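You operate a simulated robot arm through the tools that you are given. There is no shell and no other tool. Be economical: measure what you need, move in short steps, check, and stop when the job is done.

The job below is to be done with a simulated robot arm. You get a single attempt, and the scene is never put back.

JOB
Set the pinion backlash to 0.25 mm at the green teeth.
Fine: crank the green teeth to the white pointer and lock the ring first; clamp the eccentric again. Hands outside the yellow line at the pinion while it turns.
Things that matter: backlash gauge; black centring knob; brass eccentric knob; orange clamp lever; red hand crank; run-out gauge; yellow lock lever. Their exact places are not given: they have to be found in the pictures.

Only the result counts: the job must be done as asked and must still hold three seconds after the hand-in. Knocking over, shifting, dropping, spilling or breaking anything else fails it.

ROBOT AND FRAMES
A 6-joint arm with a two-finger gripper, hanging from a carriage that runs on a gantry, over the field with the corners [-64.1, -212.6], [73.8, -207.2], [65.6, 2.6], [-72.3, -2.8] (x, y) and turns from -273 to 414 degrees about z. Base frame: it is fixed where the carriage stands at the start and does not move with it; the origin is on the floor, on the carriage's upright axis, x ahead of it, y to its left, z up. Units: cm, degrees, N and s.
With the tool pointing down near the work surface it reaches from about 10 to 56 cm from the robot's upright axis, wherever it stands. Its first joint turns from -166.0 to 166.0 degrees. Places, roughly: backlash gauge [60, 40, 90]; black centring knob [40, 100, 90]; brass eccentric knob [60, 30, 90]; orange clamp lever [50, 30, 90]; red hand crank [50, 50, 90]; run-out gauge [50, 100, 100]; yellow lock lever [60, 70, 90]. Payload 2.45 kg.
The TCP is the grasp point between the finger pads, 2.6 cm short of the fingertips. In the tool frame z runs along the fingers and y along their closing line. Largest opening 9.6 cm; the body of the gripper starts 6.9 cm behind the TCP.
Orientation is told as [roll, pitch, yaw] about the base's x, y, z axes, in that order, counted from this pose: with the fingers straight down and closing along the base's y, the tool's x points along the base's -x, its y along +y and its z along -z.

CONTROLS
- The arm moves only by the tool send_rows. Its argument "steps" is a list of rows, each an object of numbers (a shift or turn left out is 0, a gripper value left out holds the last): "dx", "dy", "dz": the shift along the tool's x, y, z in units of 500 mm (1.0 is 500 mm); "wx", "wy", "wz": the turn, a rotation vector about the tool's x, y, z in units of 45 degrees (1.0 is 45 degrees); "grip": the opening, from 0 (shut) to 1 (fully open). In form: [{"dx": .., "dy": .., "dz": .., "wx": .., "wy": .., "wz": .., "grip": ..}, ...]. A call has 1 to 8 rows; each row is the pose to reach, as a shift and turn from the pose commanded when the call began, along the tool's axes at that moment. A call with a number of a shift or a turn outside -1 to 1 is refused whole. Rows are played at 5 a second. More than 5 cm and 8.6 degrees between two rows, or a gripper value outside its range, and nothing of the call is played. A pose out of reach is approached as far as the arm can. The call stops where the force on the tool passes 40 N (or 10 N more than at its start, if that is more) or the arm is blocked; 0.2 s more then pass. The fingers move at their own pace and stop on an object; they squeeze with about 36 N. The grip force told is the motor's: it shows also when the fingers shut on nothing. Time passes only in rows, and 0.2 s behind the last, so rows that repeat a pose let the fingers close. The reply holds the time, the measured pose of the TCP, the force on the tool along the base axes, the opening and the grip force, in the units named above and with some noise, with the torque about the TCP (base axes, N m) and any sound that the robot's microphone picked up.
- Cameras (640 x 400 px; columns grow to the right, rows downward): "scene" is now at [21.52, 5.64, 173.84]; the picture's right is [0.91, -0.42, 0.00], its down [-0.37, -0.81, -0.45] and it looks along [0.19, 0.41, -0.90] (base axes); focal length 278 px, centre (320, 200). "wrist" rides on the gripper at [8.2, 0.3, -9.8] in the tool frame; the picture's right is [-0.04, 1.00, 0.00], its down [-0.73, -0.03, -0.68] and it looks along [-0.68, -0.03, 0.73] (tool axes); focal length 256 px, centre (320, 200).
- grab_frame(camera): a new picture of that camera. The clock stands still meanwhile.
- lift_body(by): slides the trunk up (or, below 0, down) by that many cm; the arm and the scene camera ride with it, the base frame stays. It gives what a move gives, with no picture.
- drive_base(legs): drives the robot by 1 to 6 legs, each [ahead, left, turn to the left] in cm, cm and degrees, along the robot's own axes; the way and the turn of a leg run together, so that a leg with both is an arc; at most 150 cm and 180 degrees a leg. The arm and the cameras ride along, it lands a little off, and it stops where it bumps. It keeps to its track: a leg is cut to what the track allows. It gives what a move gives.
- head_to(pan, tilt): turns the head with the scene camera to pan (to the left, within 155 degrees either way) and tilt (down, from -29 to 69), counted from straight ahead of the robot. It gives what a move gives.
- pixel_to_xyz(camera, pixels): for up to 12 pixels [column, row] of the newest picture of that camera ("zoom" is the newest enlarged one), the place [x, y, z] in the base frame of the surface seen there, good to about 0.2 cm, but the place of the scene camera against the robot may be out by one fixed shift of up to 1.2 cm in any direction. The clock stands still meanwhile.
- enlarge(camera, box): a new picture of the part [left, top, right, bottom] of that camera's present view, enlarged. The clock stands still meanwhile.
- sign_off(): hands the job in; it is judged then, once.

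Go step by step. Measure first, check grasps and placings, and put right what went wrong. The budget is 80 turns and 52 pictures, counting those below and the enlarged ones. Unless the task says otherwise, let go and move clear before handing in, and close with one line.

The tools are called as a command line: name --argument value ..., lists and objects as JSON in quotes. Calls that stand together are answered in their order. send_rows: Moves the arm, as the interface text tells. Its arguments: {"type":"object","properties":{"steps":{"type":"array","items":{"type":"object","properties":{"dx":{"type":"number"},"dy":{"type":"number"},"dz":{"type":"number"},"wx":{"type":"number"},"wy":{"type":"number"},"wz":{"type":"number"},"grip":{"type":"number"}}}}},"required":["steps"]} The other tools are called the same way: lift_body (by) slides the trunk up or down; drive_base (legs) drives the base; head_to (pan, tilt) turns the head that bears the scene camera; grab_frame (camera) takes a picture; pixel_to_xyz (camera, pixels) gives the place of the surface under pixels of a picture; enlarge (camera, box) takes an enlarged picture of a part of a camera's view; sign_off () hands the job in.

At the start:

```text
time_s: 0.0
position: [33.46, 15.27, 100.1]
orientation: [-0.1, 0.0, 0.0]
ft_force: [-0.1, -0.2, -0.7]
moment: [0.03, 0.0, -0.02]
grip_width: 9.6
grasp_force: 0.0
trunk travel left (down, up): [-47.5, 12.7]
robot x, y, heading: [0.0, -0.13, -0.2]
head pan, tilt: [65.4, 63.5]
```

scene: 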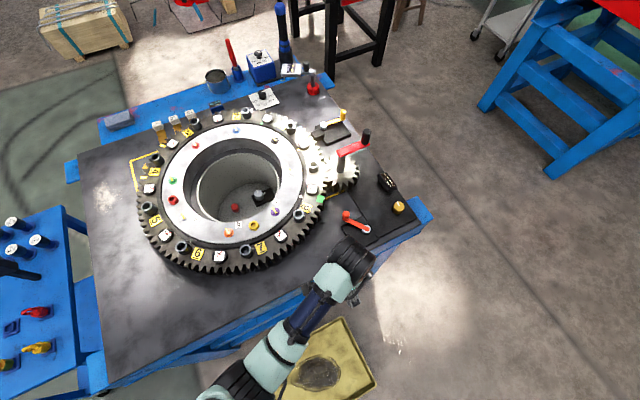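
wrist: 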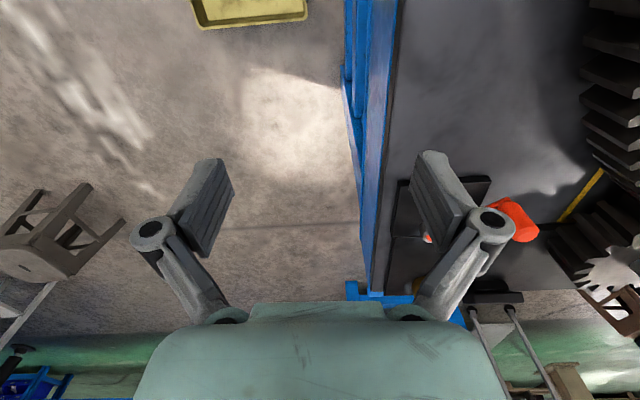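

The scene picture shows the ring gear, with the red crank near (352,148), orange lever near (355,222), brass knob near (398,207) and green teeth near (320,200). I'll enlarge these areas first.

enlarge --camera "scene" --box '[280, 90, 440, 250]'

enlarge --camera "scene" --box '[120, 60, 360, 280]'

```text
2.50 times, centred on (360, 170) of scene
```

zoom: 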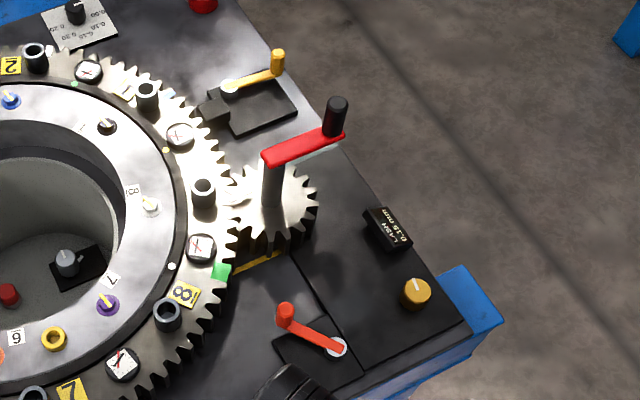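

```text
1.82 times, centred on (240, 170) of scene
```

zoom: 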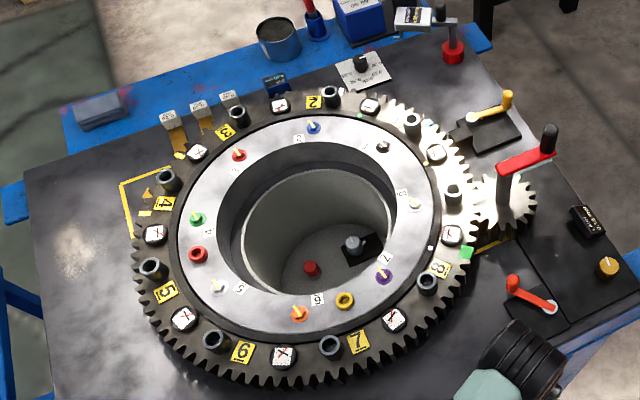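

The LASH gauge reads about 0.15 mm, and the green tooth at zoom (220,270) is short of the pinion mesh. I need the coordinates and a closer look at the mesh to find the white pointer.

enlarge --camera "scene" --box '[300, 120, 380, 220]'

pixel_to_xyz --camera "scene" --pixels '[[366, 136], [345, 149], [320, 201], [386, 182], [398, 207], [347, 215], [366, 229], [343, 115], [325, 126], [235, 170], [300, 172], [380, 210]]'

```text
4.00 times, centred on (340, 170) of scene
```

zoom: 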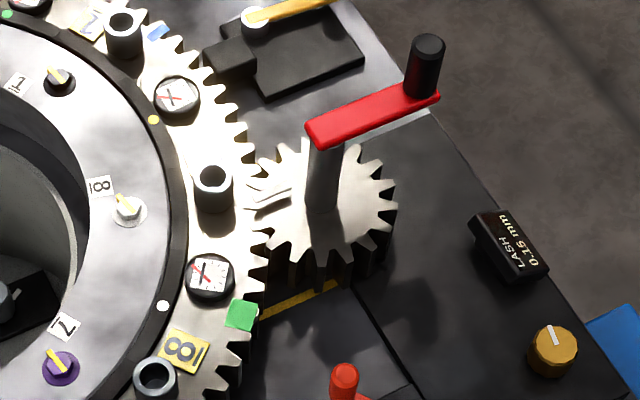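

```text
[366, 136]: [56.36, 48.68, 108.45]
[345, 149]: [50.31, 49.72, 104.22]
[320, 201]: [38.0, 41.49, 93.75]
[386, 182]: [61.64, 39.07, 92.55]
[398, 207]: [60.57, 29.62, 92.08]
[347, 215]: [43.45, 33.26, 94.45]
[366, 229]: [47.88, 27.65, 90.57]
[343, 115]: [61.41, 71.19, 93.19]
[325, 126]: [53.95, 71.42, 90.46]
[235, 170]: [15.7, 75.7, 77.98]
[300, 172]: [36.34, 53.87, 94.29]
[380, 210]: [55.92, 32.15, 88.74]
```

The white pointer sits at zoom (270,195), on the ring side of the pinion, so the ring must turn counter-clockwise and the crank clockwise. I'll measure the ring, the lock lever and the obstacles on the right.

pixel_to_xyz --camera "zoom" --pixels '[[270, 195], [255, 207], [242, 314], [262, 270], [320, 205], [425, 40], [420, 95], [230, 60], [320, 10], [300, 300], [345, 372], [250, 180]]'

pixel_to_xyz --camera "scene" --pixels '[[145, 205], [220, 272], [240, 105], [320, 160], [550, 170], [490, 100], [335, 70], [262, 95], [313, 90], [290, 70], [200, 125], [170, 250]]'

```text
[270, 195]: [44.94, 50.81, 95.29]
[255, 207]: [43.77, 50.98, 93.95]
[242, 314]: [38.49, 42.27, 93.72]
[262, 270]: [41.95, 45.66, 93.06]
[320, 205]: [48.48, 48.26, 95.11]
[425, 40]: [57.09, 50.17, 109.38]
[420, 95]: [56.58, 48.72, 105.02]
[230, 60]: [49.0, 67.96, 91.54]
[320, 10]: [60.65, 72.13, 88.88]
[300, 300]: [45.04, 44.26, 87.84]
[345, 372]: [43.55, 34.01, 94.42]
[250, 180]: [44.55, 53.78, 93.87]
```

```text
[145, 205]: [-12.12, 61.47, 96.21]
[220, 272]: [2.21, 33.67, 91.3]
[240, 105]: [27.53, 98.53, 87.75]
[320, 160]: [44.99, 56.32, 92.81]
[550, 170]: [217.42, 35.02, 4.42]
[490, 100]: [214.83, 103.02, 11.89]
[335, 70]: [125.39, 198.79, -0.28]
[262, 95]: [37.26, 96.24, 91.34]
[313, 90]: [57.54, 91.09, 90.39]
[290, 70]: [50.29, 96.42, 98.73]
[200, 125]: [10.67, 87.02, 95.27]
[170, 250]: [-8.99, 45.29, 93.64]
```

The way right is clear, since the other furniture is far off on the floor. I'll drive the carriage along x so the crank and levers come within reach.

drive_base --legs '[[50, 2, 0]]'

head_to --pan 80 --tilt 50

grab_frame --camera "scene"

```text
time_s: 3.0
position: [83.42, 17.34, 99.98]
orientation: [0.0, 0.1, 0.2]
ft_force: [0.6, -0.6, 0.3]
moment: [0.02, 0.02, 0.01]
grip_width: 9.61
grasp_force: 0.0
trunk travel left (down, up): [-47.5, 12.7]
robot x, y, heading: [49.85, 1.74, -0.0]
head pan, tilt: [65.4, 63.5]
```

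```text
time_s: 3.7
position: [83.46, 17.21, 99.99]
orientation: [0.0, 0.0, 0.2]
ft_force: [0.2, 0.2, -0.1]
moment: [0.0, 0.0, 0.02]
grip_width: 9.6
grasp_force: 0.2
trunk travel left (down, up): [-47.5, 12.7]
robot x, y, heading: [50.18, 2.17, 0.3]
head pan, tilt: [80.0, 50.0]
```

```text
46 pictures are left
```

scene: 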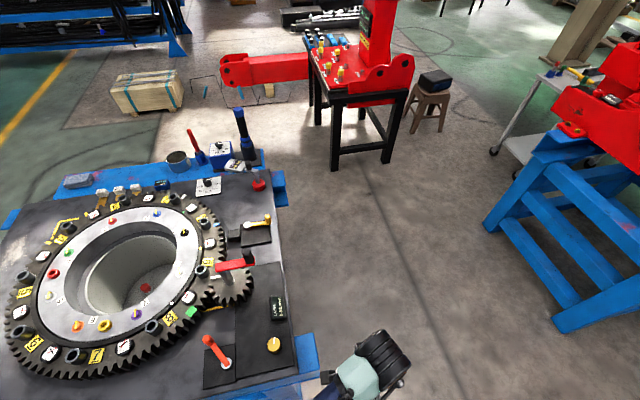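

The table is now in view from the right. I'll enlarge the pinion area, the gauge and the lock.

enlarge --camera "scene" --box '[160, 190, 320, 390]'

pixel_to_xyz --camera "zoom" --pixels '[[320, 200], [10, 10]]'

```text
2.00 times, centred on (240, 290) of scene
```

zoom: 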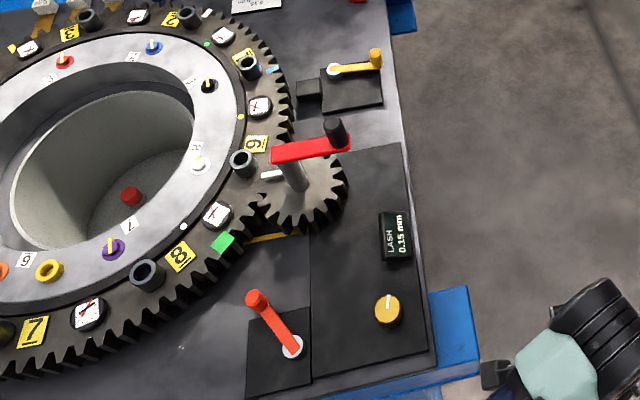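

```text
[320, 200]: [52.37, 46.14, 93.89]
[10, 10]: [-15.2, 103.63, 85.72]
```

Next I'll measure the key parts from this view.

pixel_to_xyz --camera "zoom" --pixels '[[333, 122], [338, 140], [280, 155], [303, 215], [376, 52], [335, 71], [307, 92], [257, 297], [292, 346], [388, 305], [268, 176], [222, 242]]'

enlarge --camera "scene" --box '[195, 200, 285, 300]'

```text
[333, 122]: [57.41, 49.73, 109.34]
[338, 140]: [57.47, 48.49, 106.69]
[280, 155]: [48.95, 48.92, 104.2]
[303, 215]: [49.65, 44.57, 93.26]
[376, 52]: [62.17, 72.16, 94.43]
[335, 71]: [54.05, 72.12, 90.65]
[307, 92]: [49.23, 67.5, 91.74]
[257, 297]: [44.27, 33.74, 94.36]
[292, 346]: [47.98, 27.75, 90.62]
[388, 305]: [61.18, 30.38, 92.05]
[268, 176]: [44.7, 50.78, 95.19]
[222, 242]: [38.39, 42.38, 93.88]
```

```text
4.00 times, centred on (240, 250) of scene
```

zoom: 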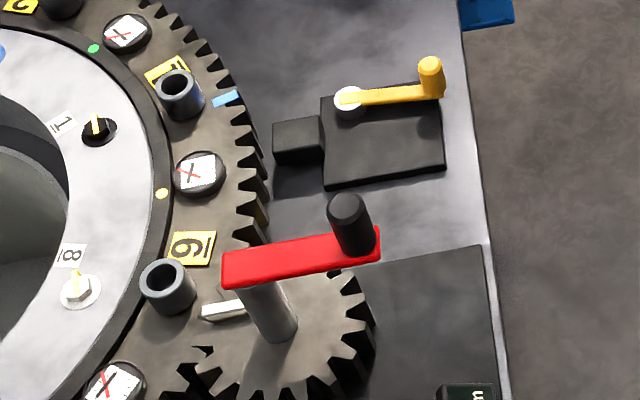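

The bolt is clear of the ring, so it's unlocked, and the crank handle top is at about (57.3,49.5,109.4). I'll raise the arm and approach above the handle.

send_rows --steps '[{"dz": -0.09}, {"dz": -0.18}, {"dz": -0.27}, {"dz": -0.36}, {"dz": -0.36, "dx": 0.06, "dy": 0.07}, {"dz": -0.36, "dx": 0.12, "dy": 0.14}, {"dz": -0.36, "dx": 0.18, "dy": 0.21}, {"dz": -0.36, "dx": 0.24, "dy": 0.28}]'

send_rows --steps '[{"dx": 0.06, "dy": 0.07}, {"dx": 0.12, "dy": 0.14}, {"dx": 0.18, "dy": 0.21}, {"dx": 0.24, "dy": 0.28}, {"dx": 0.28, "dy": 0.34}]'

grab_frame --camera "wrist"

```text
time_s: 5.5
position: [72.54, 32.67, 105.33]
orientation: [0.5, -0.3, 0.1]
ft_force: [0.0, -0.6, 0.5]
moment: [0.02, 0.0, 0.0]
grip_width: 9.58
grasp_force: 0.1
out of reach, approached as far as the arm can: row 2, 3, 4, 5, 6, 7, 8
trunk travel left (down, up): [-47.5, 12.7]
robot x, y, heading: [50.11, 2.11, 0.2]
head pan, tilt: [80.0, 50.0]
```

```text
time_s: 6.7
position: [59.04, 49.92, 105.2]
orientation: [0.0, -0.1, 0.1]
ft_force: [0.4, 0.1, 0.1]
moment: [0.03, 0.0, -0.01]
grip_width: 9.58
grasp_force: 0.2
trunk travel left (down, up): [-47.5, 12.7]
robot x, y, heading: [50.03, 2.05, 0.0]
head pan, tilt: [80.0, 50.0]
```

```text
43 pictures are left
```

wrist: 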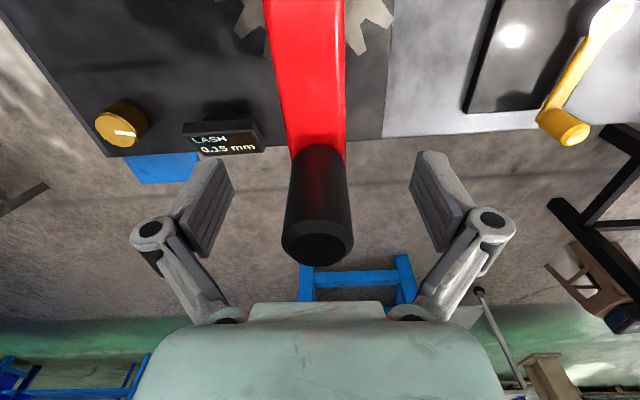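

The arm could not rise as far as I asked, but the fingers straddle the handle without contact (handle at (318,200), between the pads). I'll measure it with the wrist camera and lift the trunk 2.5 cm to clear the red arm.

pixel_to_xyz --camera "wrist" --pixels '[[317, 245], [290, 240], [347, 240], [318, 165], [310, 60], [122, 125], [572, 130], [615, 15], [285, 60], [340, 60]]'

lift_body --by 2.5

```text
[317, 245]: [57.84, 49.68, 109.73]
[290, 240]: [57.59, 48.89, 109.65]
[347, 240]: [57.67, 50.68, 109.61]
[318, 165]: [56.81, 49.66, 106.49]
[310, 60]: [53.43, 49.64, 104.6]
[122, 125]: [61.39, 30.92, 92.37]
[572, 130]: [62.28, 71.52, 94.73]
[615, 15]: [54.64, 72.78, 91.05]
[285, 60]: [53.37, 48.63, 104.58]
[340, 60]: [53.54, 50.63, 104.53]
```

```text
time_s: 7.4
position: [58.97, 49.85, 107.71]
orientation: [0.0, 0.0, 0.2]
ft_force: [-0.3, 0.3, 0.0]
moment: [-0.03, 0.0, -0.02]
grip_width: 9.61
grasp_force: 0.1
trunk travel left (down, up): [-50.0, 10.2]
robot x, y, heading: [49.93, 1.97, 0.1]
head pan, tilt: [80.0, 50.0]
```

The handle axis is at about (57.75,49.7). To get the shaft axis I'll measure the arm's ends in the last zoom.

pixel_to_xyz --camera "zoom" --pixels '[[227, 262], [250, 258], [300, 253], [372, 240], [348, 205], [278, 325], [258, 315], [296, 315], [205, 312], [240, 305]]'

```text
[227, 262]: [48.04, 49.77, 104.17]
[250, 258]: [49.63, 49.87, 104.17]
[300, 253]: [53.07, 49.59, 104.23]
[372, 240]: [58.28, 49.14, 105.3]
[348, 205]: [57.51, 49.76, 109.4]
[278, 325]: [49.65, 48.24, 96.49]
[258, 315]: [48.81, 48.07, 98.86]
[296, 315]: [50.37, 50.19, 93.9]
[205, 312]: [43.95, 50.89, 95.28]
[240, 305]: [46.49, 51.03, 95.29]
```

The shaft axis is at about (49.6,49.65) with a crank radius of 8.1. I'll centre on the handle and grip it.

send_rows --steps '[{"dx": 0.024, "dy": -0.003}, {"dx": 0.024, "dy": -0.003, "grip": 0.1}, {"dx": 0.024, "dy": -0.003, "grip": 0.1}, {"dx": 0.024, "dy": -0.003, "grip": 0.1}, {"dx": 0.024, "dy": -0.003, "grip": 0.1}, {"dx": 0.024, "dy": -0.003, "grip": 0.1}]'

grab_frame --camera "wrist"

```text
time_s: 8.8
position: [57.7, 49.86, 107.67]
orientation: [0.0, 0.0, 0.2]
ft_force: [0.9, 10.7, -6.4]
moment: [0.38, -0.17, -0.07]
grip_width: 2.55
grasp_force: 45.1
trunk travel left (down, up): [-50.0, 10.2]
robot x, y, heading: [50.39, 1.9, 0.4]
head pan, tilt: [80.0, 50.0]
```

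```text
42 pictures are left
```

wrist: 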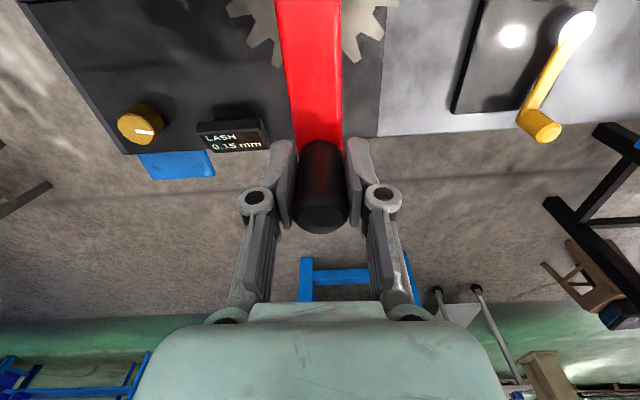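

The handle is gripped (width 2.55, grasp force 45 N). I'll crank clockwise along the arc and turn the tool with it, starting with 40° in 5° rows.

send_rows --steps '[{"dx": 0.0006, "dy": -0.0141, "wz": 0.111}, {"dx": 0.0025, "dy": -0.0281, "wz": 0.222}, {"dx": 0.0055, "dy": -0.0419, "wz": 0.333}, {"dx": 0.0098, "dy": -0.0554, "wz": 0.444}, {"dx": 0.0152, "dy": -0.0685, "wz": 0.556}, {"dx": 0.0217, "dy": -0.081, "wz": 0.667}, {"dx": 0.0293, "dy": -0.0929, "wz": 0.778}, {"dx": 0.0379, "dy": -0.1041, "wz": 0.889}]'

grab_frame --camera "scene"

```text
time_s: 10.6
position: [55.82, 44.46, 107.83]
orientation: [0.1, -0.1, -39.9]
ft_force: [7.6, 4.8, -4.5]
moment: [0.18, -0.13, -0.14]
grip_width: 2.56
grasp_force: 45.0
trunk travel left (down, up): [-50.0, 10.2]
robot x, y, heading: [49.97, 2.25, 0.0]
head pan, tilt: [80.0, 50.0]
```

```text
41 pictures are left
```

scene: 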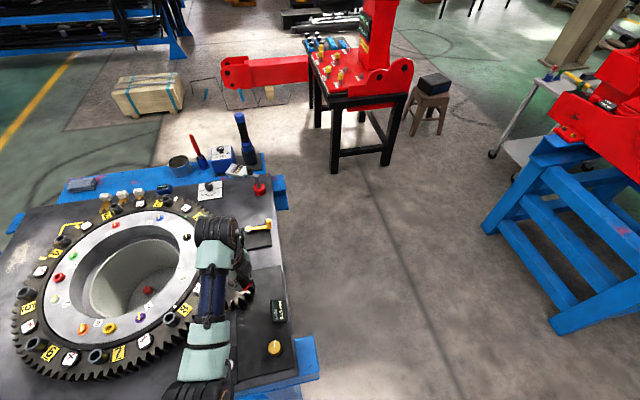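

The arc works, with forces under 10 N. I'll repeat the same 40° arc in the rotated tool frame and then look with the wrist camera.

send_rows --steps '[{"dx": 0.0006, "dy": -0.0141, "wz": 0.111}, {"dx": 0.0025, "dy": -0.0281, "wz": 0.222}, {"dx": 0.0055, "dy": -0.0419, "wz": 0.333}, {"dx": 0.0098, "dy": -0.0554, "wz": 0.444}, {"dx": 0.0152, "dy": -0.0685, "wz": 0.556}, {"dx": 0.0217, "dy": -0.081, "wz": 0.667}, {"dx": 0.0293, "dy": -0.0929, "wz": 0.778}, {"dx": 0.0379, "dy": -0.1041, "wz": 0.889}]'

grab_frame --camera "wrist"

enlarge --camera "scene" --box '[120, 190, 320, 350]'

```text
time_s: 12.4
position: [51.12, 41.79, 107.74]
orientation: [0.0, 0.0, -79.9]
ft_force: [3.4, 14.5, -19.2]
moment: [0.33, 0.01, -0.06]
grip_width: 2.59
grasp_force: 44.7
trunk travel left (down, up): [-50.0, 10.2]
robot x, y, heading: [49.93, 1.94, 0.3]
head pan, tilt: [80.0, 50.0]
```

```text
40 pictures are left
```

wrist: 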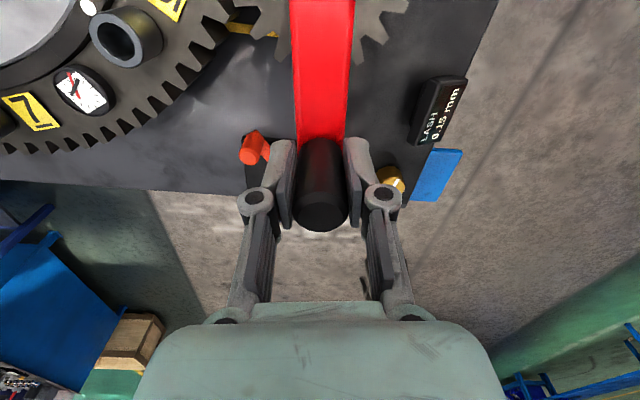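

```text
2.50 times, centred on (220, 270) of scene
```

zoom: 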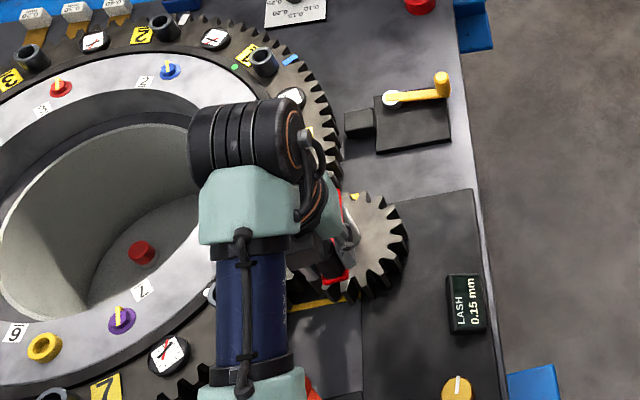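

The crank is at 80° and the mesh is hidden by the arm. I'll crank about 28° more, release, lift clear and check.

send_rows --steps '[{"dx": 0.0006, "dy": -0.0141, "wz": 0.111}, {"dx": 0.0025, "dy": -0.0281, "wz": 0.222}, {"dx": 0.0055, "dy": -0.0419, "wz": 0.333}, {"dx": 0.0098, "dy": -0.0554, "wz": 0.444}, {"dx": 0.0152, "dy": -0.0685, "wz": 0.556}, {"dx": 0.019, "dy": -0.0761, "wz": 0.622}]'

send_rows --steps '[{"grip": 0.5}, {"grip": 0.5}, {"grip": 0.5}, {"grip": 0.5}]'

lift_body --by 6

```text
time_s: 13.0
position: [52.24, 41.75, 107.9]
orientation: [-0.6, 0.2, -85.8]
ft_force: [4.1, 9.1, -10.1]
moment: [0.62, -0.07, 0.23]
grip_width: 2.52
grasp_force: 44.7
out of reach, approached as far as the arm can: row 1, 2
trunk travel left (down, up): [-50.0, 10.2]
robot x, y, heading: [49.95, 1.94, 0.1]
head pan, tilt: [80.0, 50.0]
stopped in row 2: the force on the tool passed its limit at 45 N (the readings are from after the stop); the commanded pose is now the measured one
```

```text
time_s: 14.0
position: [52.14, 41.55, 107.73]
orientation: [-0.7, 0.0, -85.8]
ft_force: [0.5, 1.2, -0.4]
moment: [0.0, -0.02, 0.01]
grip_width: 4.79
grasp_force: 0.1
trunk travel left (down, up): [-50.0, 10.2]
robot x, y, heading: [50.1, 2.04, 0.6]
head pan, tilt: [80.0, 50.0]
```

```text
time_s: 15.0
position: [52.14, 41.62, 113.75]
orientation: [-0.7, 0.0, -85.8]
ft_force: [0.6, 0.1, 0.0]
moment: [0.03, -0.02, 0.04]
grip_width: 4.82
grasp_force: 0.0
trunk travel left (down, up): [-56.0, 4.2]
robot x, y, heading: [49.68, 2.11, 0.5]
head pan, tilt: [80.0, 50.0]
```

The arm ran out of reach, probably because of the height limit with the low trunk. The hand is now released and above the handle, so I'll move it aside toward +x and look.

send_rows --steps '[{"dy": 0.09}, {"dy": 0.18}, {"dy": 0.27, "dx": -0.05}, {"dy": 0.36, "dx": -0.12}, {"dy": 0.44, "dx": -0.18}]'

enlarge --camera "scene" --box '[170, 200, 290, 340]'

```text
refused: row 3 steps farther than a row can; nothing moved
```

```text
2.86 times, centred on (230, 270) of scene
```

zoom: 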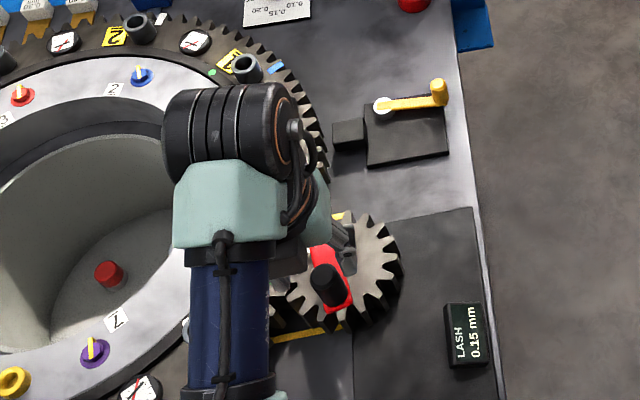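

That was refused because row 3 was too long a step. I'll retry with shorter steps.

send_rows --steps '[{"dy": 0.08}, {"dy": 0.16}, {"dy": 0.23, "dx": -0.04}, {"dy": 0.3, "dx": -0.09}, {"dy": 0.37, "dx": -0.14}, {"dy": 0.44, "dx": -0.19}, {"dy": 0.5, "dx": -0.24}]'

enlarge --camera "scene" --box '[170, 200, 290, 340]'

```text
time_s: 16.6
position: [77.83, 31.07, 113.7]
orientation: [-0.7, -0.1, -85.6]
ft_force: [-1.4, 0.0, 0.2]
moment: [0.0, -0.01, 0.01]
grip_width: 4.8
grasp_force: 0.1
trunk travel left (down, up): [-56.0, 4.2]
robot x, y, heading: [49.82, 1.93, 0.2]
head pan, tilt: [80.0, 50.0]
```

```text
2.86 times, centred on (230, 270) of scene
```

zoom: 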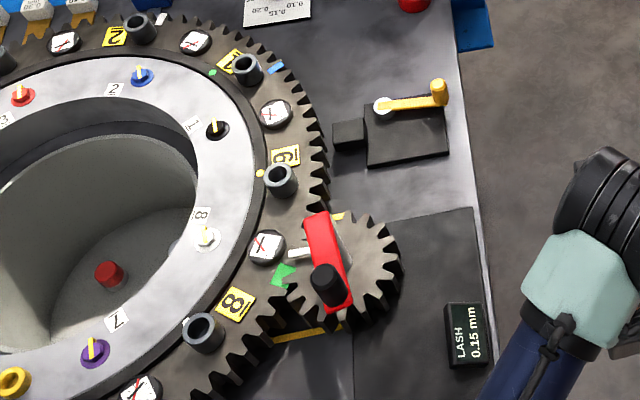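

Green is at (283,275), nearly at the pointer at (295,254). I'll measure the remainder.

pixel_to_xyz --camera "zoom" --pixels '[[283, 275], [276, 282], [290, 270], [291, 255], [305, 252], [275, 68], [323, 222], [323, 275], [200, 325], [245, 62], [280, 175], [140, 25]]'

enlarge --camera "scene" --box '[210, 240, 270, 300]'

```text
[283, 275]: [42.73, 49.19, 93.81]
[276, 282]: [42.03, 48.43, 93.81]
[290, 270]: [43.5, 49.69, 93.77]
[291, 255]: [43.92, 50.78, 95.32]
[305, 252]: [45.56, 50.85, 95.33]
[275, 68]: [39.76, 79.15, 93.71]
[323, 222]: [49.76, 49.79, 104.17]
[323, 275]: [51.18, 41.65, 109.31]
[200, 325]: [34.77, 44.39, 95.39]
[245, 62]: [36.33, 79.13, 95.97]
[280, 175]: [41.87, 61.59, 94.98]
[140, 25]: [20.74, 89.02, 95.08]
```

```text
6.67 times, centred on (240, 270) of scene
```

zoom: 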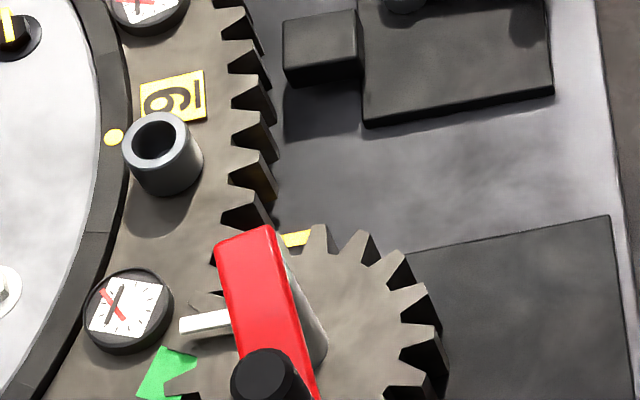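

The crank is at about −77° and the ring needs about 4.2° more, or about 22° of crank. I'll return above the handle, now at about (51.45,41.75), with the trunk raised, and check alignment.

send_rows --steps '[{"dy": -0.07, "dx": 0.06}, {"dy": -0.14, "dx": 0.12}, {"dy": -0.21, "dx": 0.17}, {"dy": -0.28, "dx": 0.21}, {"dy": -0.35, "dx": 0.24}, {"dy": -0.43, "dx": 0.254}, {"dy": -0.51, "dx": 0.254}]'

grab_frame --camera "wrist"

pixel_to_xyz --camera "wrist" --pixels '[[318, 200], [318, 180], [318, 160], [318, 140], [318, 120], [300, 160], [340, 160]]'

```text
time_s: 18.2
position: [51.84, 42.13, 113.75]
orientation: [-0.7, 0.1, -85.4]
ft_force: [0.3, 0.4, -0.1]
moment: [-0.02, 0.01, 0.02]
grip_width: 4.81
grasp_force: 0.0
out of reach, approached as far as the arm can: row 7
trunk travel left (down, up): [-56.0, 4.2]
robot x, y, heading: [50.14, 1.71, 0.6]
head pan, tilt: [80.0, 50.0]
```

```text
35 pictures are left
```

wrist: 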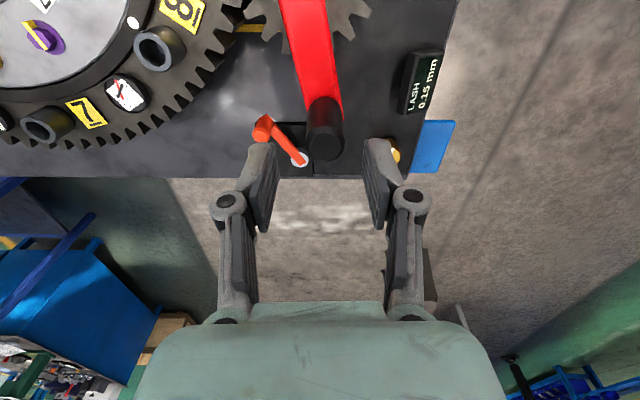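

```text
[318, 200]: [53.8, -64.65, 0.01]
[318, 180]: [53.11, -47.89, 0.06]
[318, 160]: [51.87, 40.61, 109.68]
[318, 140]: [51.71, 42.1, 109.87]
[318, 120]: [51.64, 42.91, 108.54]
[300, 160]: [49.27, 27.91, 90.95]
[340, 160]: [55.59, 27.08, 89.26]
```

The last row hit a wrist joint limit (yaw near −86° at this azimuth). The handle centre is at about (52.05,41.65), so I'll turn the tool back to yaw −50°, descend and grip.

send_rows --steps '[{"dx": -0.0099, "dy": 0.0034, "wz": -0.16}, {"dx": -0.0099, "dy": 0.0034, "wz": -0.32}, {"dx": -0.0099, "dy": 0.0034, "wz": -0.48}, {"dx": -0.0099, "dy": 0.0034, "wz": -0.64}, {"dx": -0.0099, "dy": 0.0034, "wz": -0.79}, {"dx": -0.0099, "dy": 0.0034, "wz": -0.79, "dz": 0.04}, {"dx": -0.0099, "dy": 0.0034, "wz": -0.79, "dz": 0.08}, {"dx": -0.0099, "dy": 0.0034, "wz": -0.79, "dz": 0.116}]'

grab_frame --camera "wrist"

```text
time_s: 20.0
position: [52.12, 41.62, 108.02]
orientation: [-0.5, 0.5, -50.3]
ft_force: [-0.3, 0.6, -0.2]
moment: [-0.05, 0.01, 0.01]
grip_width: 4.79
grasp_force: 0.0
trunk travel left (down, up): [-56.0, 4.2]
robot x, y, heading: [50.14, 2.26, 0.5]
head pan, tilt: [80.0, 50.0]
```

```text
34 pictures are left
```

wrist: 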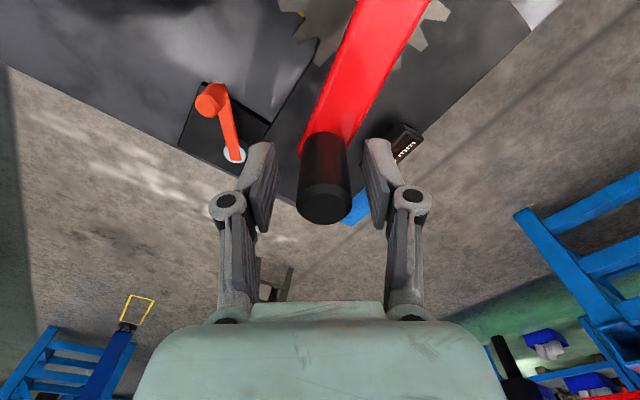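

The handle lies between the pads, so I'll close. Then I'll crank another ~21° with the tool yaw fixed.

send_rows --steps '[{"grip": 0.1}, {"grip": 0.1}, {"grip": 0.1}, {"grip": 0.1}, {"grip": 0.1}]'

send_rows --steps '[{"dx": 0.0051, "dy": -0.0088}, {"dx": 0.0102, "dy": -0.0176}, {"dx": 0.0156, "dy": -0.026}, {"dx": 0.0211, "dy": -0.0345}, {"dx": 0.0275, "dy": -0.0421}, {"dx": 0.034, "dy": -0.0497}, {"dx": 0.034, "dy": -0.0497}]'

```text
time_s: 21.2
position: [52.23, 41.72, 107.99]
orientation: [-0.3, 0.4, -50.3]
ft_force: [10.3, 12.2, -12.1]
moment: [0.8, 0.12, -0.16]
grip_width: 2.59
grasp_force: 45.4
trunk travel left (down, up): [-56.0, 4.2]
robot x, y, heading: [50.1, 2.14, 0.3]
head pan, tilt: [80.0, 50.0]
```

```text
time_s: 22.8
position: [49.35, 41.5, 108.08]
orientation: [-0.5, 0.4, -50.1]
ft_force: [11.7, 5.5, -6.2]
moment: [-0.21, -0.47, 0.0]
grip_width: 2.55
grasp_force: 45.1
trunk travel left (down, up): [-56.0, 4.2]
robot x, y, heading: [50.08, 1.91, 0.4]
head pan, tilt: [80.0, 50.0]
```

The arc completed with low force. I'll release, rise and swing aside to inspect.

send_rows --steps '[{"grip": 0.5}, {"grip": 0.5}, {"grip": 0.5}, {"grip": 0.5}, {"dz": -0.06}, {"dz": -0.115}]'

send_rows --steps '[{"dx": -0.06, "dy": 0.07}, {"dx": -0.12, "dy": 0.14}, {"dx": -0.18, "dy": 0.21}, {"dx": -0.24, "dy": 0.28}, {"dx": -0.3, "dy": 0.35}, {"dx": -0.36, "dy": 0.38}, {"dx": -0.43, "dy": 0.38}]'

enlarge --camera "scene" --box '[190, 220, 270, 310]'

```text
time_s: 24.2
position: [49.11, 41.42, 113.93]
orientation: [-0.6, 0.5, -50.2]
ft_force: [0.9, -0.8, 0.2]
moment: [0.0, 0.02, -0.01]
grip_width: 4.8
grasp_force: 0.0
trunk travel left (down, up): [-56.0, 4.2]
robot x, y, heading: [50.18, 1.82, 0.2]
head pan, tilt: [80.0, 50.0]
```

```text
time_s: 25.8
position: [77.49, 37.28, 113.3]
orientation: [-0.5, 0.3, -50.2]
ft_force: [-0.3, 1.1, 0.5]
moment: [-0.04, -0.02, -0.03]
grip_width: 4.82
grasp_force: 0.0
trunk travel left (down, up): [-56.0, 4.2]
robot x, y, heading: [50.07, 1.98, 0.2]
head pan, tilt: [80.0, 50.0]
```

```text
4.44 times, centred on (230, 265) of scene
```

zoom: 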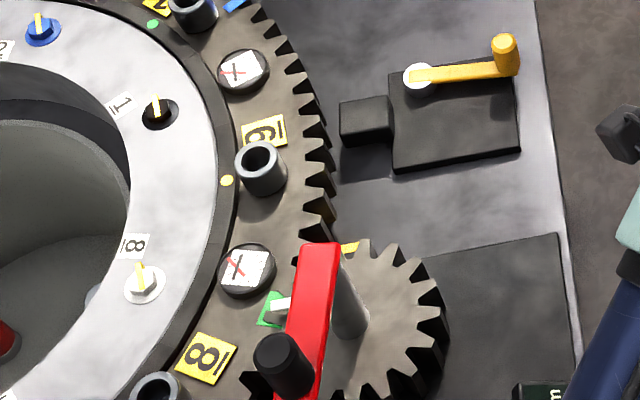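

Green at (270,310) now sits right at the pointer tip at (275,307). I'll measure it exactly.

pixel_to_xyz --camera "zoom" --pixels '[[265, 310], [272, 297], [263, 322], [280, 325], [273, 309], [287, 303], [258, 150], [193, 2], [152, 380], [505, 42], [418, 75], [262, 317]]'

enlarge --camera "scene" --box '[225, 270, 255, 295]'

```text
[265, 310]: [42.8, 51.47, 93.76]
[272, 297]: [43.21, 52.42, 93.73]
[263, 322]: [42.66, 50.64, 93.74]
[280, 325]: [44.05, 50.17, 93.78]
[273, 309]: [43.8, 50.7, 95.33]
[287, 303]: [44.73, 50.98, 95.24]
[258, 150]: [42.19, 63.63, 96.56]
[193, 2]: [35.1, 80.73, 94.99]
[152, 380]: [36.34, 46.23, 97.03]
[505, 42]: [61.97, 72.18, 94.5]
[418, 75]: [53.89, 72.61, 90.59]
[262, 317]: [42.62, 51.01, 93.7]
```

```text
16.00 times, centred on (240, 282) of scene
```

zoom: 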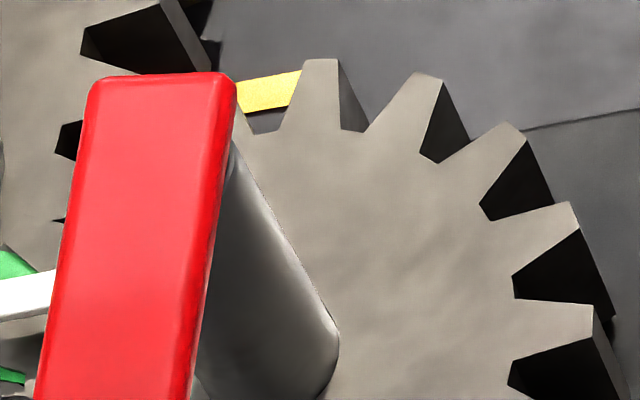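

Green appears close to the pointer, within about 0.4 cm. To decide whether it is centred I'll fit the ring centre from the whole ring.

head_to --pan 118 --tilt 55

grab_frame --camera "scene"

```text
time_s: 26.8
position: [77.49, 37.21, 113.36]
orientation: [-0.6, 0.5, -50.2]
ft_force: [-0.3, 0.6, -1.2]
moment: [-0.02, 0.0, 0.04]
grip_width: 4.79
grasp_force: 0.2
trunk travel left (down, up): [-56.0, 4.2]
robot x, y, heading: [49.51, 2.04, 0.2]
head pan, tilt: [118.0, 55.0]
```

```text
31 pictures are left
```

scene: 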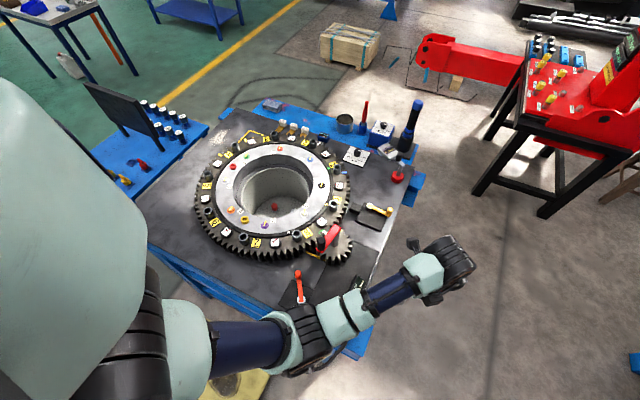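

enlarge --camera "scene" --box '[180, 120, 360, 270]'

```text
2.67 times, centred on (270, 195) of scene
```

zoom: 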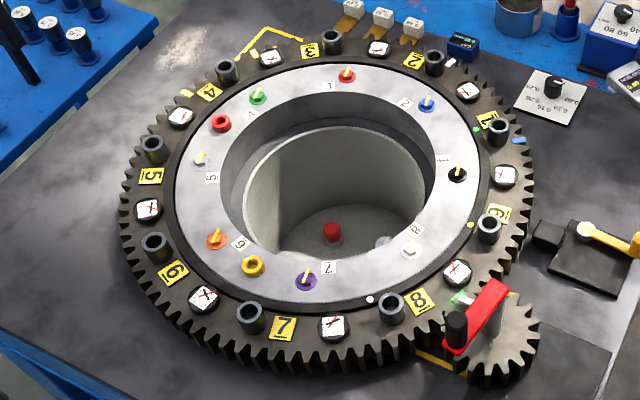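

pixel_to_xyz --camera "zoom" --pixels '[[180, 195], [477, 175], [330, 67], [315, 300], [222, 108], [435, 102], [215, 263], [430, 267], [459, 302], [466, 296], [490, 350], [457, 297]]'

enlarge --camera "scene" --box '[295, 220, 340, 260]'

```text
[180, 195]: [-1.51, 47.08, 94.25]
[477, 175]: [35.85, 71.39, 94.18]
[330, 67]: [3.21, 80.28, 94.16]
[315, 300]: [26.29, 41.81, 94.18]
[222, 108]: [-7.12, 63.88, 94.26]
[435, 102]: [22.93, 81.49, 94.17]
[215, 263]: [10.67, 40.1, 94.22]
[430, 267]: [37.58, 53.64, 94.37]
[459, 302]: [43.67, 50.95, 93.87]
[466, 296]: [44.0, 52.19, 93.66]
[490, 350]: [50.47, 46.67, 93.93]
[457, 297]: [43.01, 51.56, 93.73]
```

```text
10.00 times, centred on (318, 240) of scene
```

zoom: 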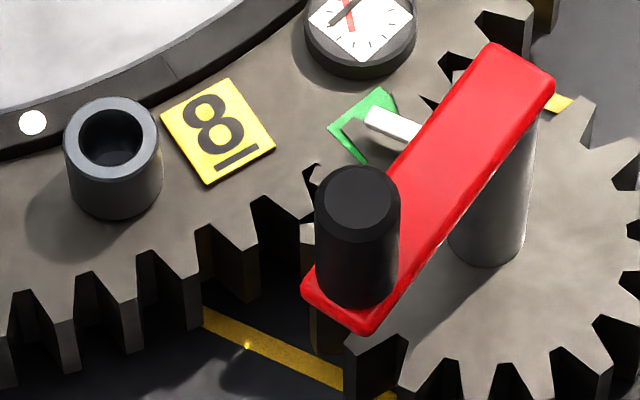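

pixel_to_xyz --camera "zoom" --pixels '[[330, 126], [378, 90], [360, 158], [393, 98], [355, 118], [372, 112], [412, 130], [495, 250], [358, 195]]'

```text
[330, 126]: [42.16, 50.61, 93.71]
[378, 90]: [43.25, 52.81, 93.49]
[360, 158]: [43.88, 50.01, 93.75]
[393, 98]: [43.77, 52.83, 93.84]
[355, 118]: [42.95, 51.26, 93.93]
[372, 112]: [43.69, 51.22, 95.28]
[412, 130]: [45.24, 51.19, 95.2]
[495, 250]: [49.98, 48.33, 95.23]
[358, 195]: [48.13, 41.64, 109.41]
```

The inner edge of the green patch has its middle at angle −18.9° and the pointer is at −18.7°, so the ring is aligned. Next is locking the ring: the yellow lever handle is at about (62.2,71.7,94.7), so I'll drive right as far as the track allows.

drive_base --legs '[[14, 1, 0]]'

head_to --pan 92 --tilt 52

```text
time_s: 28.1
position: [91.4, 37.84, 113.33]
orientation: [-0.6, 0.4, -50.4]
ft_force: [0.4, -0.3, -0.5]
moment: [0.01, -0.05, 0.0]
grip_width: 4.79
grasp_force: 0.0
trunk travel left (down, up): [-56.0, 4.2]
robot x, y, heading: [63.75, 2.45, -0.0]
head pan, tilt: [118.0, 55.0]
```

```text
time_s: 29.0
position: [91.35, 37.76, 113.3]
orientation: [-0.6, 0.4, -50.4]
ft_force: [-0.2, -0.6, -0.3]
moment: [-0.02, 0.02, -0.01]
grip_width: 4.8
grasp_force: 0.0
trunk travel left (down, up): [-56.0, 4.2]
robot x, y, heading: [63.73, 2.61, -0.1]
head pan, tilt: [92.0, 52.0]
```

I'll bring the hand in front of the lock lever, still high, and look.

send_rows --steps '[{"dx": 0.073, "dy": -0.034, "wz": 0.05}, {"dx": 0.146, "dy": -0.067, "wz": 0.1}, {"dx": 0.219, "dy": -0.101, "wz": 0.15}, {"dx": 0.293, "dy": -0.135, "wz": 0.2}, {"dx": 0.366, "dy": -0.169, "wz": 0.25}, {"dx": 0.439, "dy": -0.202, "wz": 0.29}, {"dx": 0.512, "dy": -0.236, "wz": 0.325}]'

send_rows --steps '[{"wy": -0.16}, {"wy": -0.32}, {"wy": -0.48}, {"wy": -0.64}]'

grab_frame --camera "scene"

```text
time_s: 30.6
position: [65.77, 49.82, 113.87]
orientation: [-0.6, 0.3, -64.9]
ft_force: [0.3, 0.1, -0.3]
moment: [0.04, 0.03, -0.02]
grip_width: 4.81
grasp_force: 0.1
trunk travel left (down, up): [-56.0, 4.2]
robot x, y, heading: [63.93, 2.57, -0.2]
head pan, tilt: [92.0, 52.0]
```

```text
time_s: 31.6
position: [65.8, 50.07, 113.53]
orientation: [-0.7, -28.7, -64.5]
ft_force: [-0.2, -1.5, -0.4]
moment: [0.02, 0.02, -0.03]
grip_width: 4.81
grasp_force: 0.0
out of reach, approached as far as the arm can: row 3
trunk travel left (down, up): [-56.0, 4.2]
robot x, y, heading: [63.54, 2.44, 0.1]
head pan, tilt: [92.0, 52.0]
```

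```text
28 pictures are left
```

scene: 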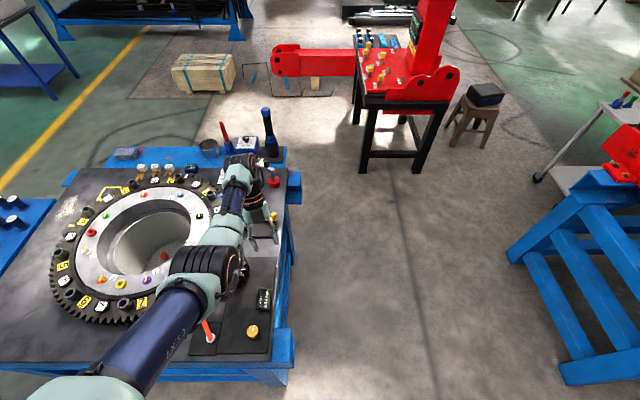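

I tilted the wrong way, since the fingers now lean toward −y. I'll tilt the other way so the fingers lean forward.

send_rows --steps '[{"wy": 0.18}, {"wy": 0.36}, {"wy": 0.54}, {"wy": 0.72}, {"wy": 0.9}, {"wy": 1.0}]'

send_rows --steps '[{"wy": 0.18}, {"wy": 0.36}, {"wy": 0.54}, {"wy": 0.66}]'

grab_frame --camera "scene"

```text
time_s: 33.0
position: [65.96, 50.02, 113.65]
orientation: [-0.7, 16.6, -65.2]
ft_force: [0.0, 0.2, -0.1]
moment: [-0.03, -0.03, 0.0]
grip_width: 4.8
grasp_force: 0.0
out of reach, approached as far as the arm can: row 1
trunk travel left (down, up): [-56.0, 4.2]
robot x, y, heading: [63.64, 2.53, 0.5]
head pan, tilt: [92.0, 52.0]
```

```text
time_s: 34.0
position: [65.82, 49.97, 113.73]
orientation: [-1.0, 46.4, -65.7]
ft_force: [0.4, -0.5, 0.1]
moment: [-0.02, 0.0, 0.0]
grip_width: 4.81
grasp_force: 0.1
trunk travel left (down, up): [-56.0, 4.2]
robot x, y, heading: [63.63, 2.59, 0.1]
head pan, tilt: [92.0, 52.0]
```

```text
27 pictures are left
```

scene: 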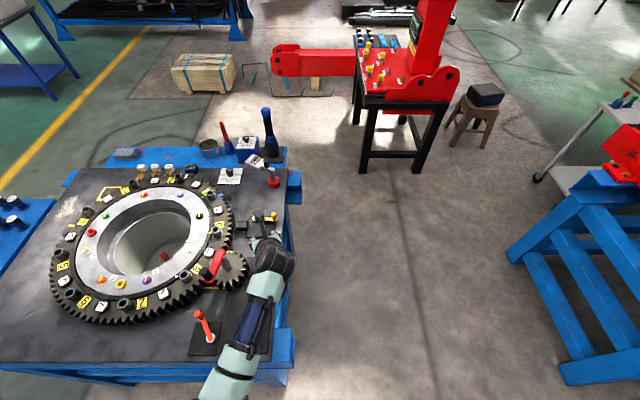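

The tilt is correct now at 46° forward. I'll approach a standoff above the yellow handle.

send_rows --steps '[{"dx": 0.019, "dy": 0.019, "dz": 0.071}, {"dx": 0.038, "dy": 0.038, "dz": 0.143}, {"dx": 0.057, "dy": 0.057, "dz": 0.214}, {"dx": 0.075, "dy": 0.075, "dz": 0.285}, {"dx": 0.094, "dy": 0.094, "dz": 0.357}, {"dx": 0.113, "dy": 0.113, "dz": 0.428}]'

grab_frame --camera "wrist"

```text
time_s: 35.4
position: [63.19, 67.85, 103.51]
orientation: [-0.8, 46.2, -65.7]
ft_force: [0.7, 0.6, 0.3]
moment: [-0.1, -0.02, 0.05]
grip_width: 4.82
grasp_force: 0.1
out of reach, approached as far as the arm can: row 6
trunk travel left (down, up): [-56.0, 4.2]
robot x, y, heading: [64.19, 2.28, -0.0]
head pan, tilt: [92.0, 52.0]
```

```text
26 pictures are left
```

wrist: 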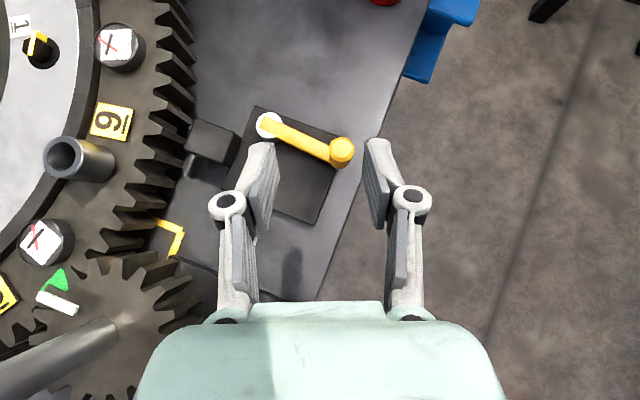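

The reach ends at y≈67.9 here. I'll measure the handle with the wrist camera before lowering the trunk.

pixel_to_xyz --camera "wrist" --pixels '[[342, 152], [333, 155], [352, 155], [342, 140], [342, 163], [300, 140], [267, 124], [275, 140], [320, 210], [215, 135], [165, 160], [200, 165]]'

```text
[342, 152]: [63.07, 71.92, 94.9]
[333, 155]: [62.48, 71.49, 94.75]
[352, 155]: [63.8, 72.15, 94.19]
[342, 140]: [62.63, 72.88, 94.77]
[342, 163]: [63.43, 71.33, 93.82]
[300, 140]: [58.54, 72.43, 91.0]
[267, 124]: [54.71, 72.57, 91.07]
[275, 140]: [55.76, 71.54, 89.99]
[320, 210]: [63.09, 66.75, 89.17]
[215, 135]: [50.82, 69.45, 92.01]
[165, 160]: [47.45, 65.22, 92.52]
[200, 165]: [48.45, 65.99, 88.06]
```

Handle centre is at (62.9,72.2), top at z 94.9. I'll increase the tilt to about 60° and extend forward while still above, to see whether y≈71.4 is reachable.

send_rows --steps '[{"wy": 0.16}, {"wy": 0.32}, {"wy": 0.32, "dx": 0.022, "dy": 0.015, "dz": 0.023}, {"wy": 0.32, "dx": 0.044, "dy": 0.029, "dz": 0.046}, {"wy": 0.32, "dx": 0.044, "dy": 0.029, "dz": 0.046}]'

```text
time_s: 36.6
position: [63.73, 68.63, 105.64]
orientation: [-1.3, 60.6, -66.1]
ft_force: [0.6, 0.3, -0.3]
moment: [0.02, 0.0, -0.02]
grip_width: 4.83
grasp_force: 0.0
out of reach, approached as far as the arm can: row 2, 3, 4, 5
trunk travel left (down, up): [-56.0, 4.2]
robot x, y, heading: [63.59, 2.38, 0.3]
head pan, tilt: [92.0, 52.0]
```

The limit is a sphere from a higher shoulder, so being higher relative to the shoulder gives more forward reach. I'll raise the arm while pushing forward, then lower the trunk.

send_rows --steps '[{"dx": 0.065, "dy": 0.008, "dz": -0.005}, {"dx": 0.131, "dy": 0.015, "dz": -0.011}, {"dx": 0.131, "dy": 0.015, "dz": -0.011}]'

```text
time_s: 37.4
position: [62.83, 72.05, 111.37]
orientation: [-2.0, 61.0, -65.8]
ft_force: [0.6, 0.8, 1.9]
moment: [-0.13, -0.01, 0.04]
grip_width: 4.78
grasp_force: 0.1
out of reach, approached as far as the arm can: row 1, 2, 3
trunk travel left (down, up): [-56.0, 4.2]
robot x, y, heading: [63.81, 2.26, 0.2]
head pan, tilt: [92.0, 52.0]
```

y≈72 is reachable this way. I'll lower the trunk 12 cm and check alignment before engaging.

lift_body --by -12

grab_frame --camera "wrist"

```text
time_s: 38.9
position: [62.85, 72.01, 99.15]
orientation: [-2.0, 61.0, -65.9]
ft_force: [0.8, 0.2, 0.0]
moment: [-0.01, -0.01, 0.01]
grip_width: 4.79
grasp_force: 0.0
trunk travel left (down, up): [-44.0, 16.2]
robot x, y, heading: [63.83, 2.97, -0.2]
head pan, tilt: [92.0, 52.0]
```

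```text
25 pictures are left
```

wrist: 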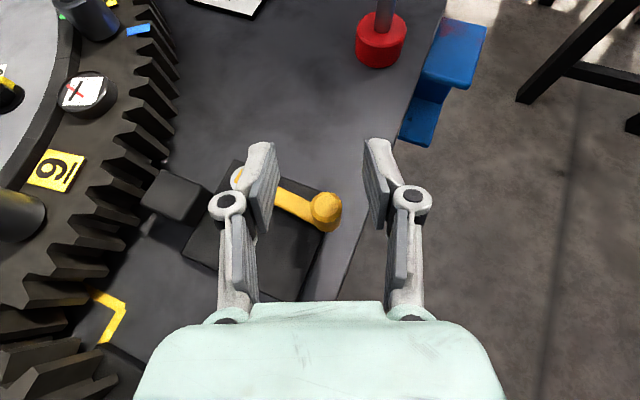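

The handle (px 327,210) is between the fingers. I'll retreat 0.9 cm and lower another 4.6 cm.

send_rows --steps '[{"dx": -0.0097, "dz": -0.017}]'

lift_body --by -4.5

grab_frame --camera "wrist"

```text
time_s: 39.3
position: [63.36, 71.08, 99.34]
orientation: [-2.1, 61.0, -65.9]
ft_force: [0.2, -0.6, 0.2]
moment: [-0.03, 0.02, 0.01]
grip_width: 4.82
grasp_force: 0.0
trunk travel left (down, up): [-44.0, 16.2]
robot x, y, heading: [63.7, 2.55, 0.0]
head pan, tilt: [92.0, 52.0]
```

```text
time_s: 40.2
position: [63.26, 71.17, 94.61]
orientation: [-2.0, 61.0, -65.7]
ft_force: [-0.3, 0.5, 0.1]
moment: [-0.01, -0.01, 0.03]
grip_width: 4.8
grasp_force: 0.0
trunk travel left (down, up): [-39.5, 20.7]
robot x, y, heading: [63.57, 2.48, 0.2]
head pan, tilt: [92.0, 52.0]
```

```text
24 pictures are left
```

wrist: 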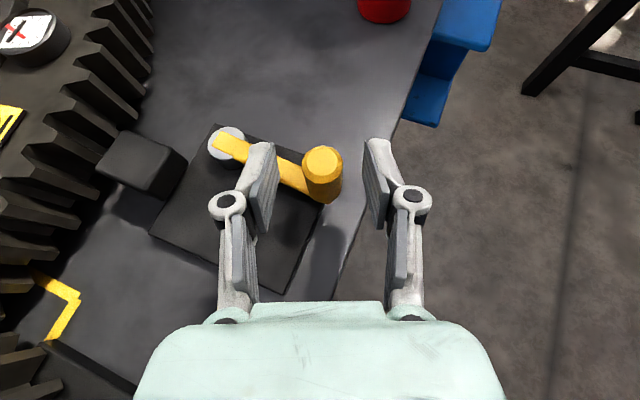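

The post is between the pads. I'll grip it and try a 24° clockwise swing toward the robot.

send_rows --steps '[{"grip": 0.03}, {"grip": 0.03}, {"grip": 0.03}, {"grip": 0.03}, {"grip": 0.03}]'

send_rows --steps '[{"dx": -0.0072, "dy": -0.0087, "dz": -0.0131}, {"dx": -0.014, "dy": -0.0189, "dz": -0.0254}, {"dx": -0.0202, "dy": -0.0306, "dz": -0.0365}, {"dx": -0.0258, "dy": -0.0435, "dz": -0.0466}]'

grab_frame --camera "wrist"

```text
time_s: 41.4
position: [63.51, 71.01, 94.7]
orientation: [-1.9, 61.0, -65.7]
ft_force: [5.1, -0.4, -0.2]
moment: [0.3, -0.59, -0.03]
grip_width: 2.11
grasp_force: 44.6
trunk travel left (down, up): [-39.5, 20.7]
robot x, y, heading: [63.7, 2.35, 0.0]
head pan, tilt: [92.0, 52.0]
```

```text
time_s: 42.4
position: [62.66, 67.74, 94.88]
orientation: [-2.0, 61.0, -65.8]
ft_force: [6.6, -1.8, 1.9]
moment: [0.69, -0.24, -0.18]
grip_width: 2.13
grasp_force: 45.3
trunk travel left (down, up): [-39.5, 20.7]
robot x, y, heading: [63.92, 2.71, 0.1]
head pan, tilt: [92.0, 52.0]
```

```text
23 pictures are left
```

wrist: 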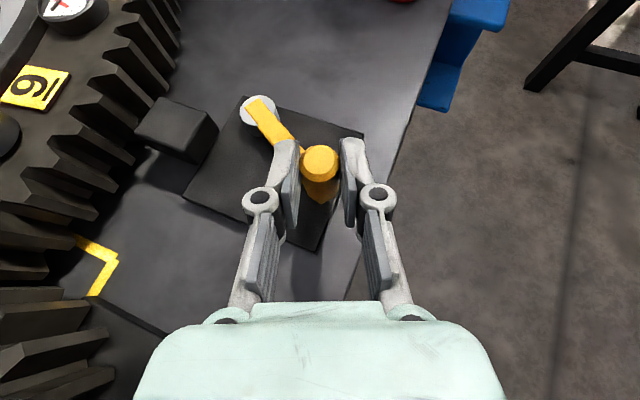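

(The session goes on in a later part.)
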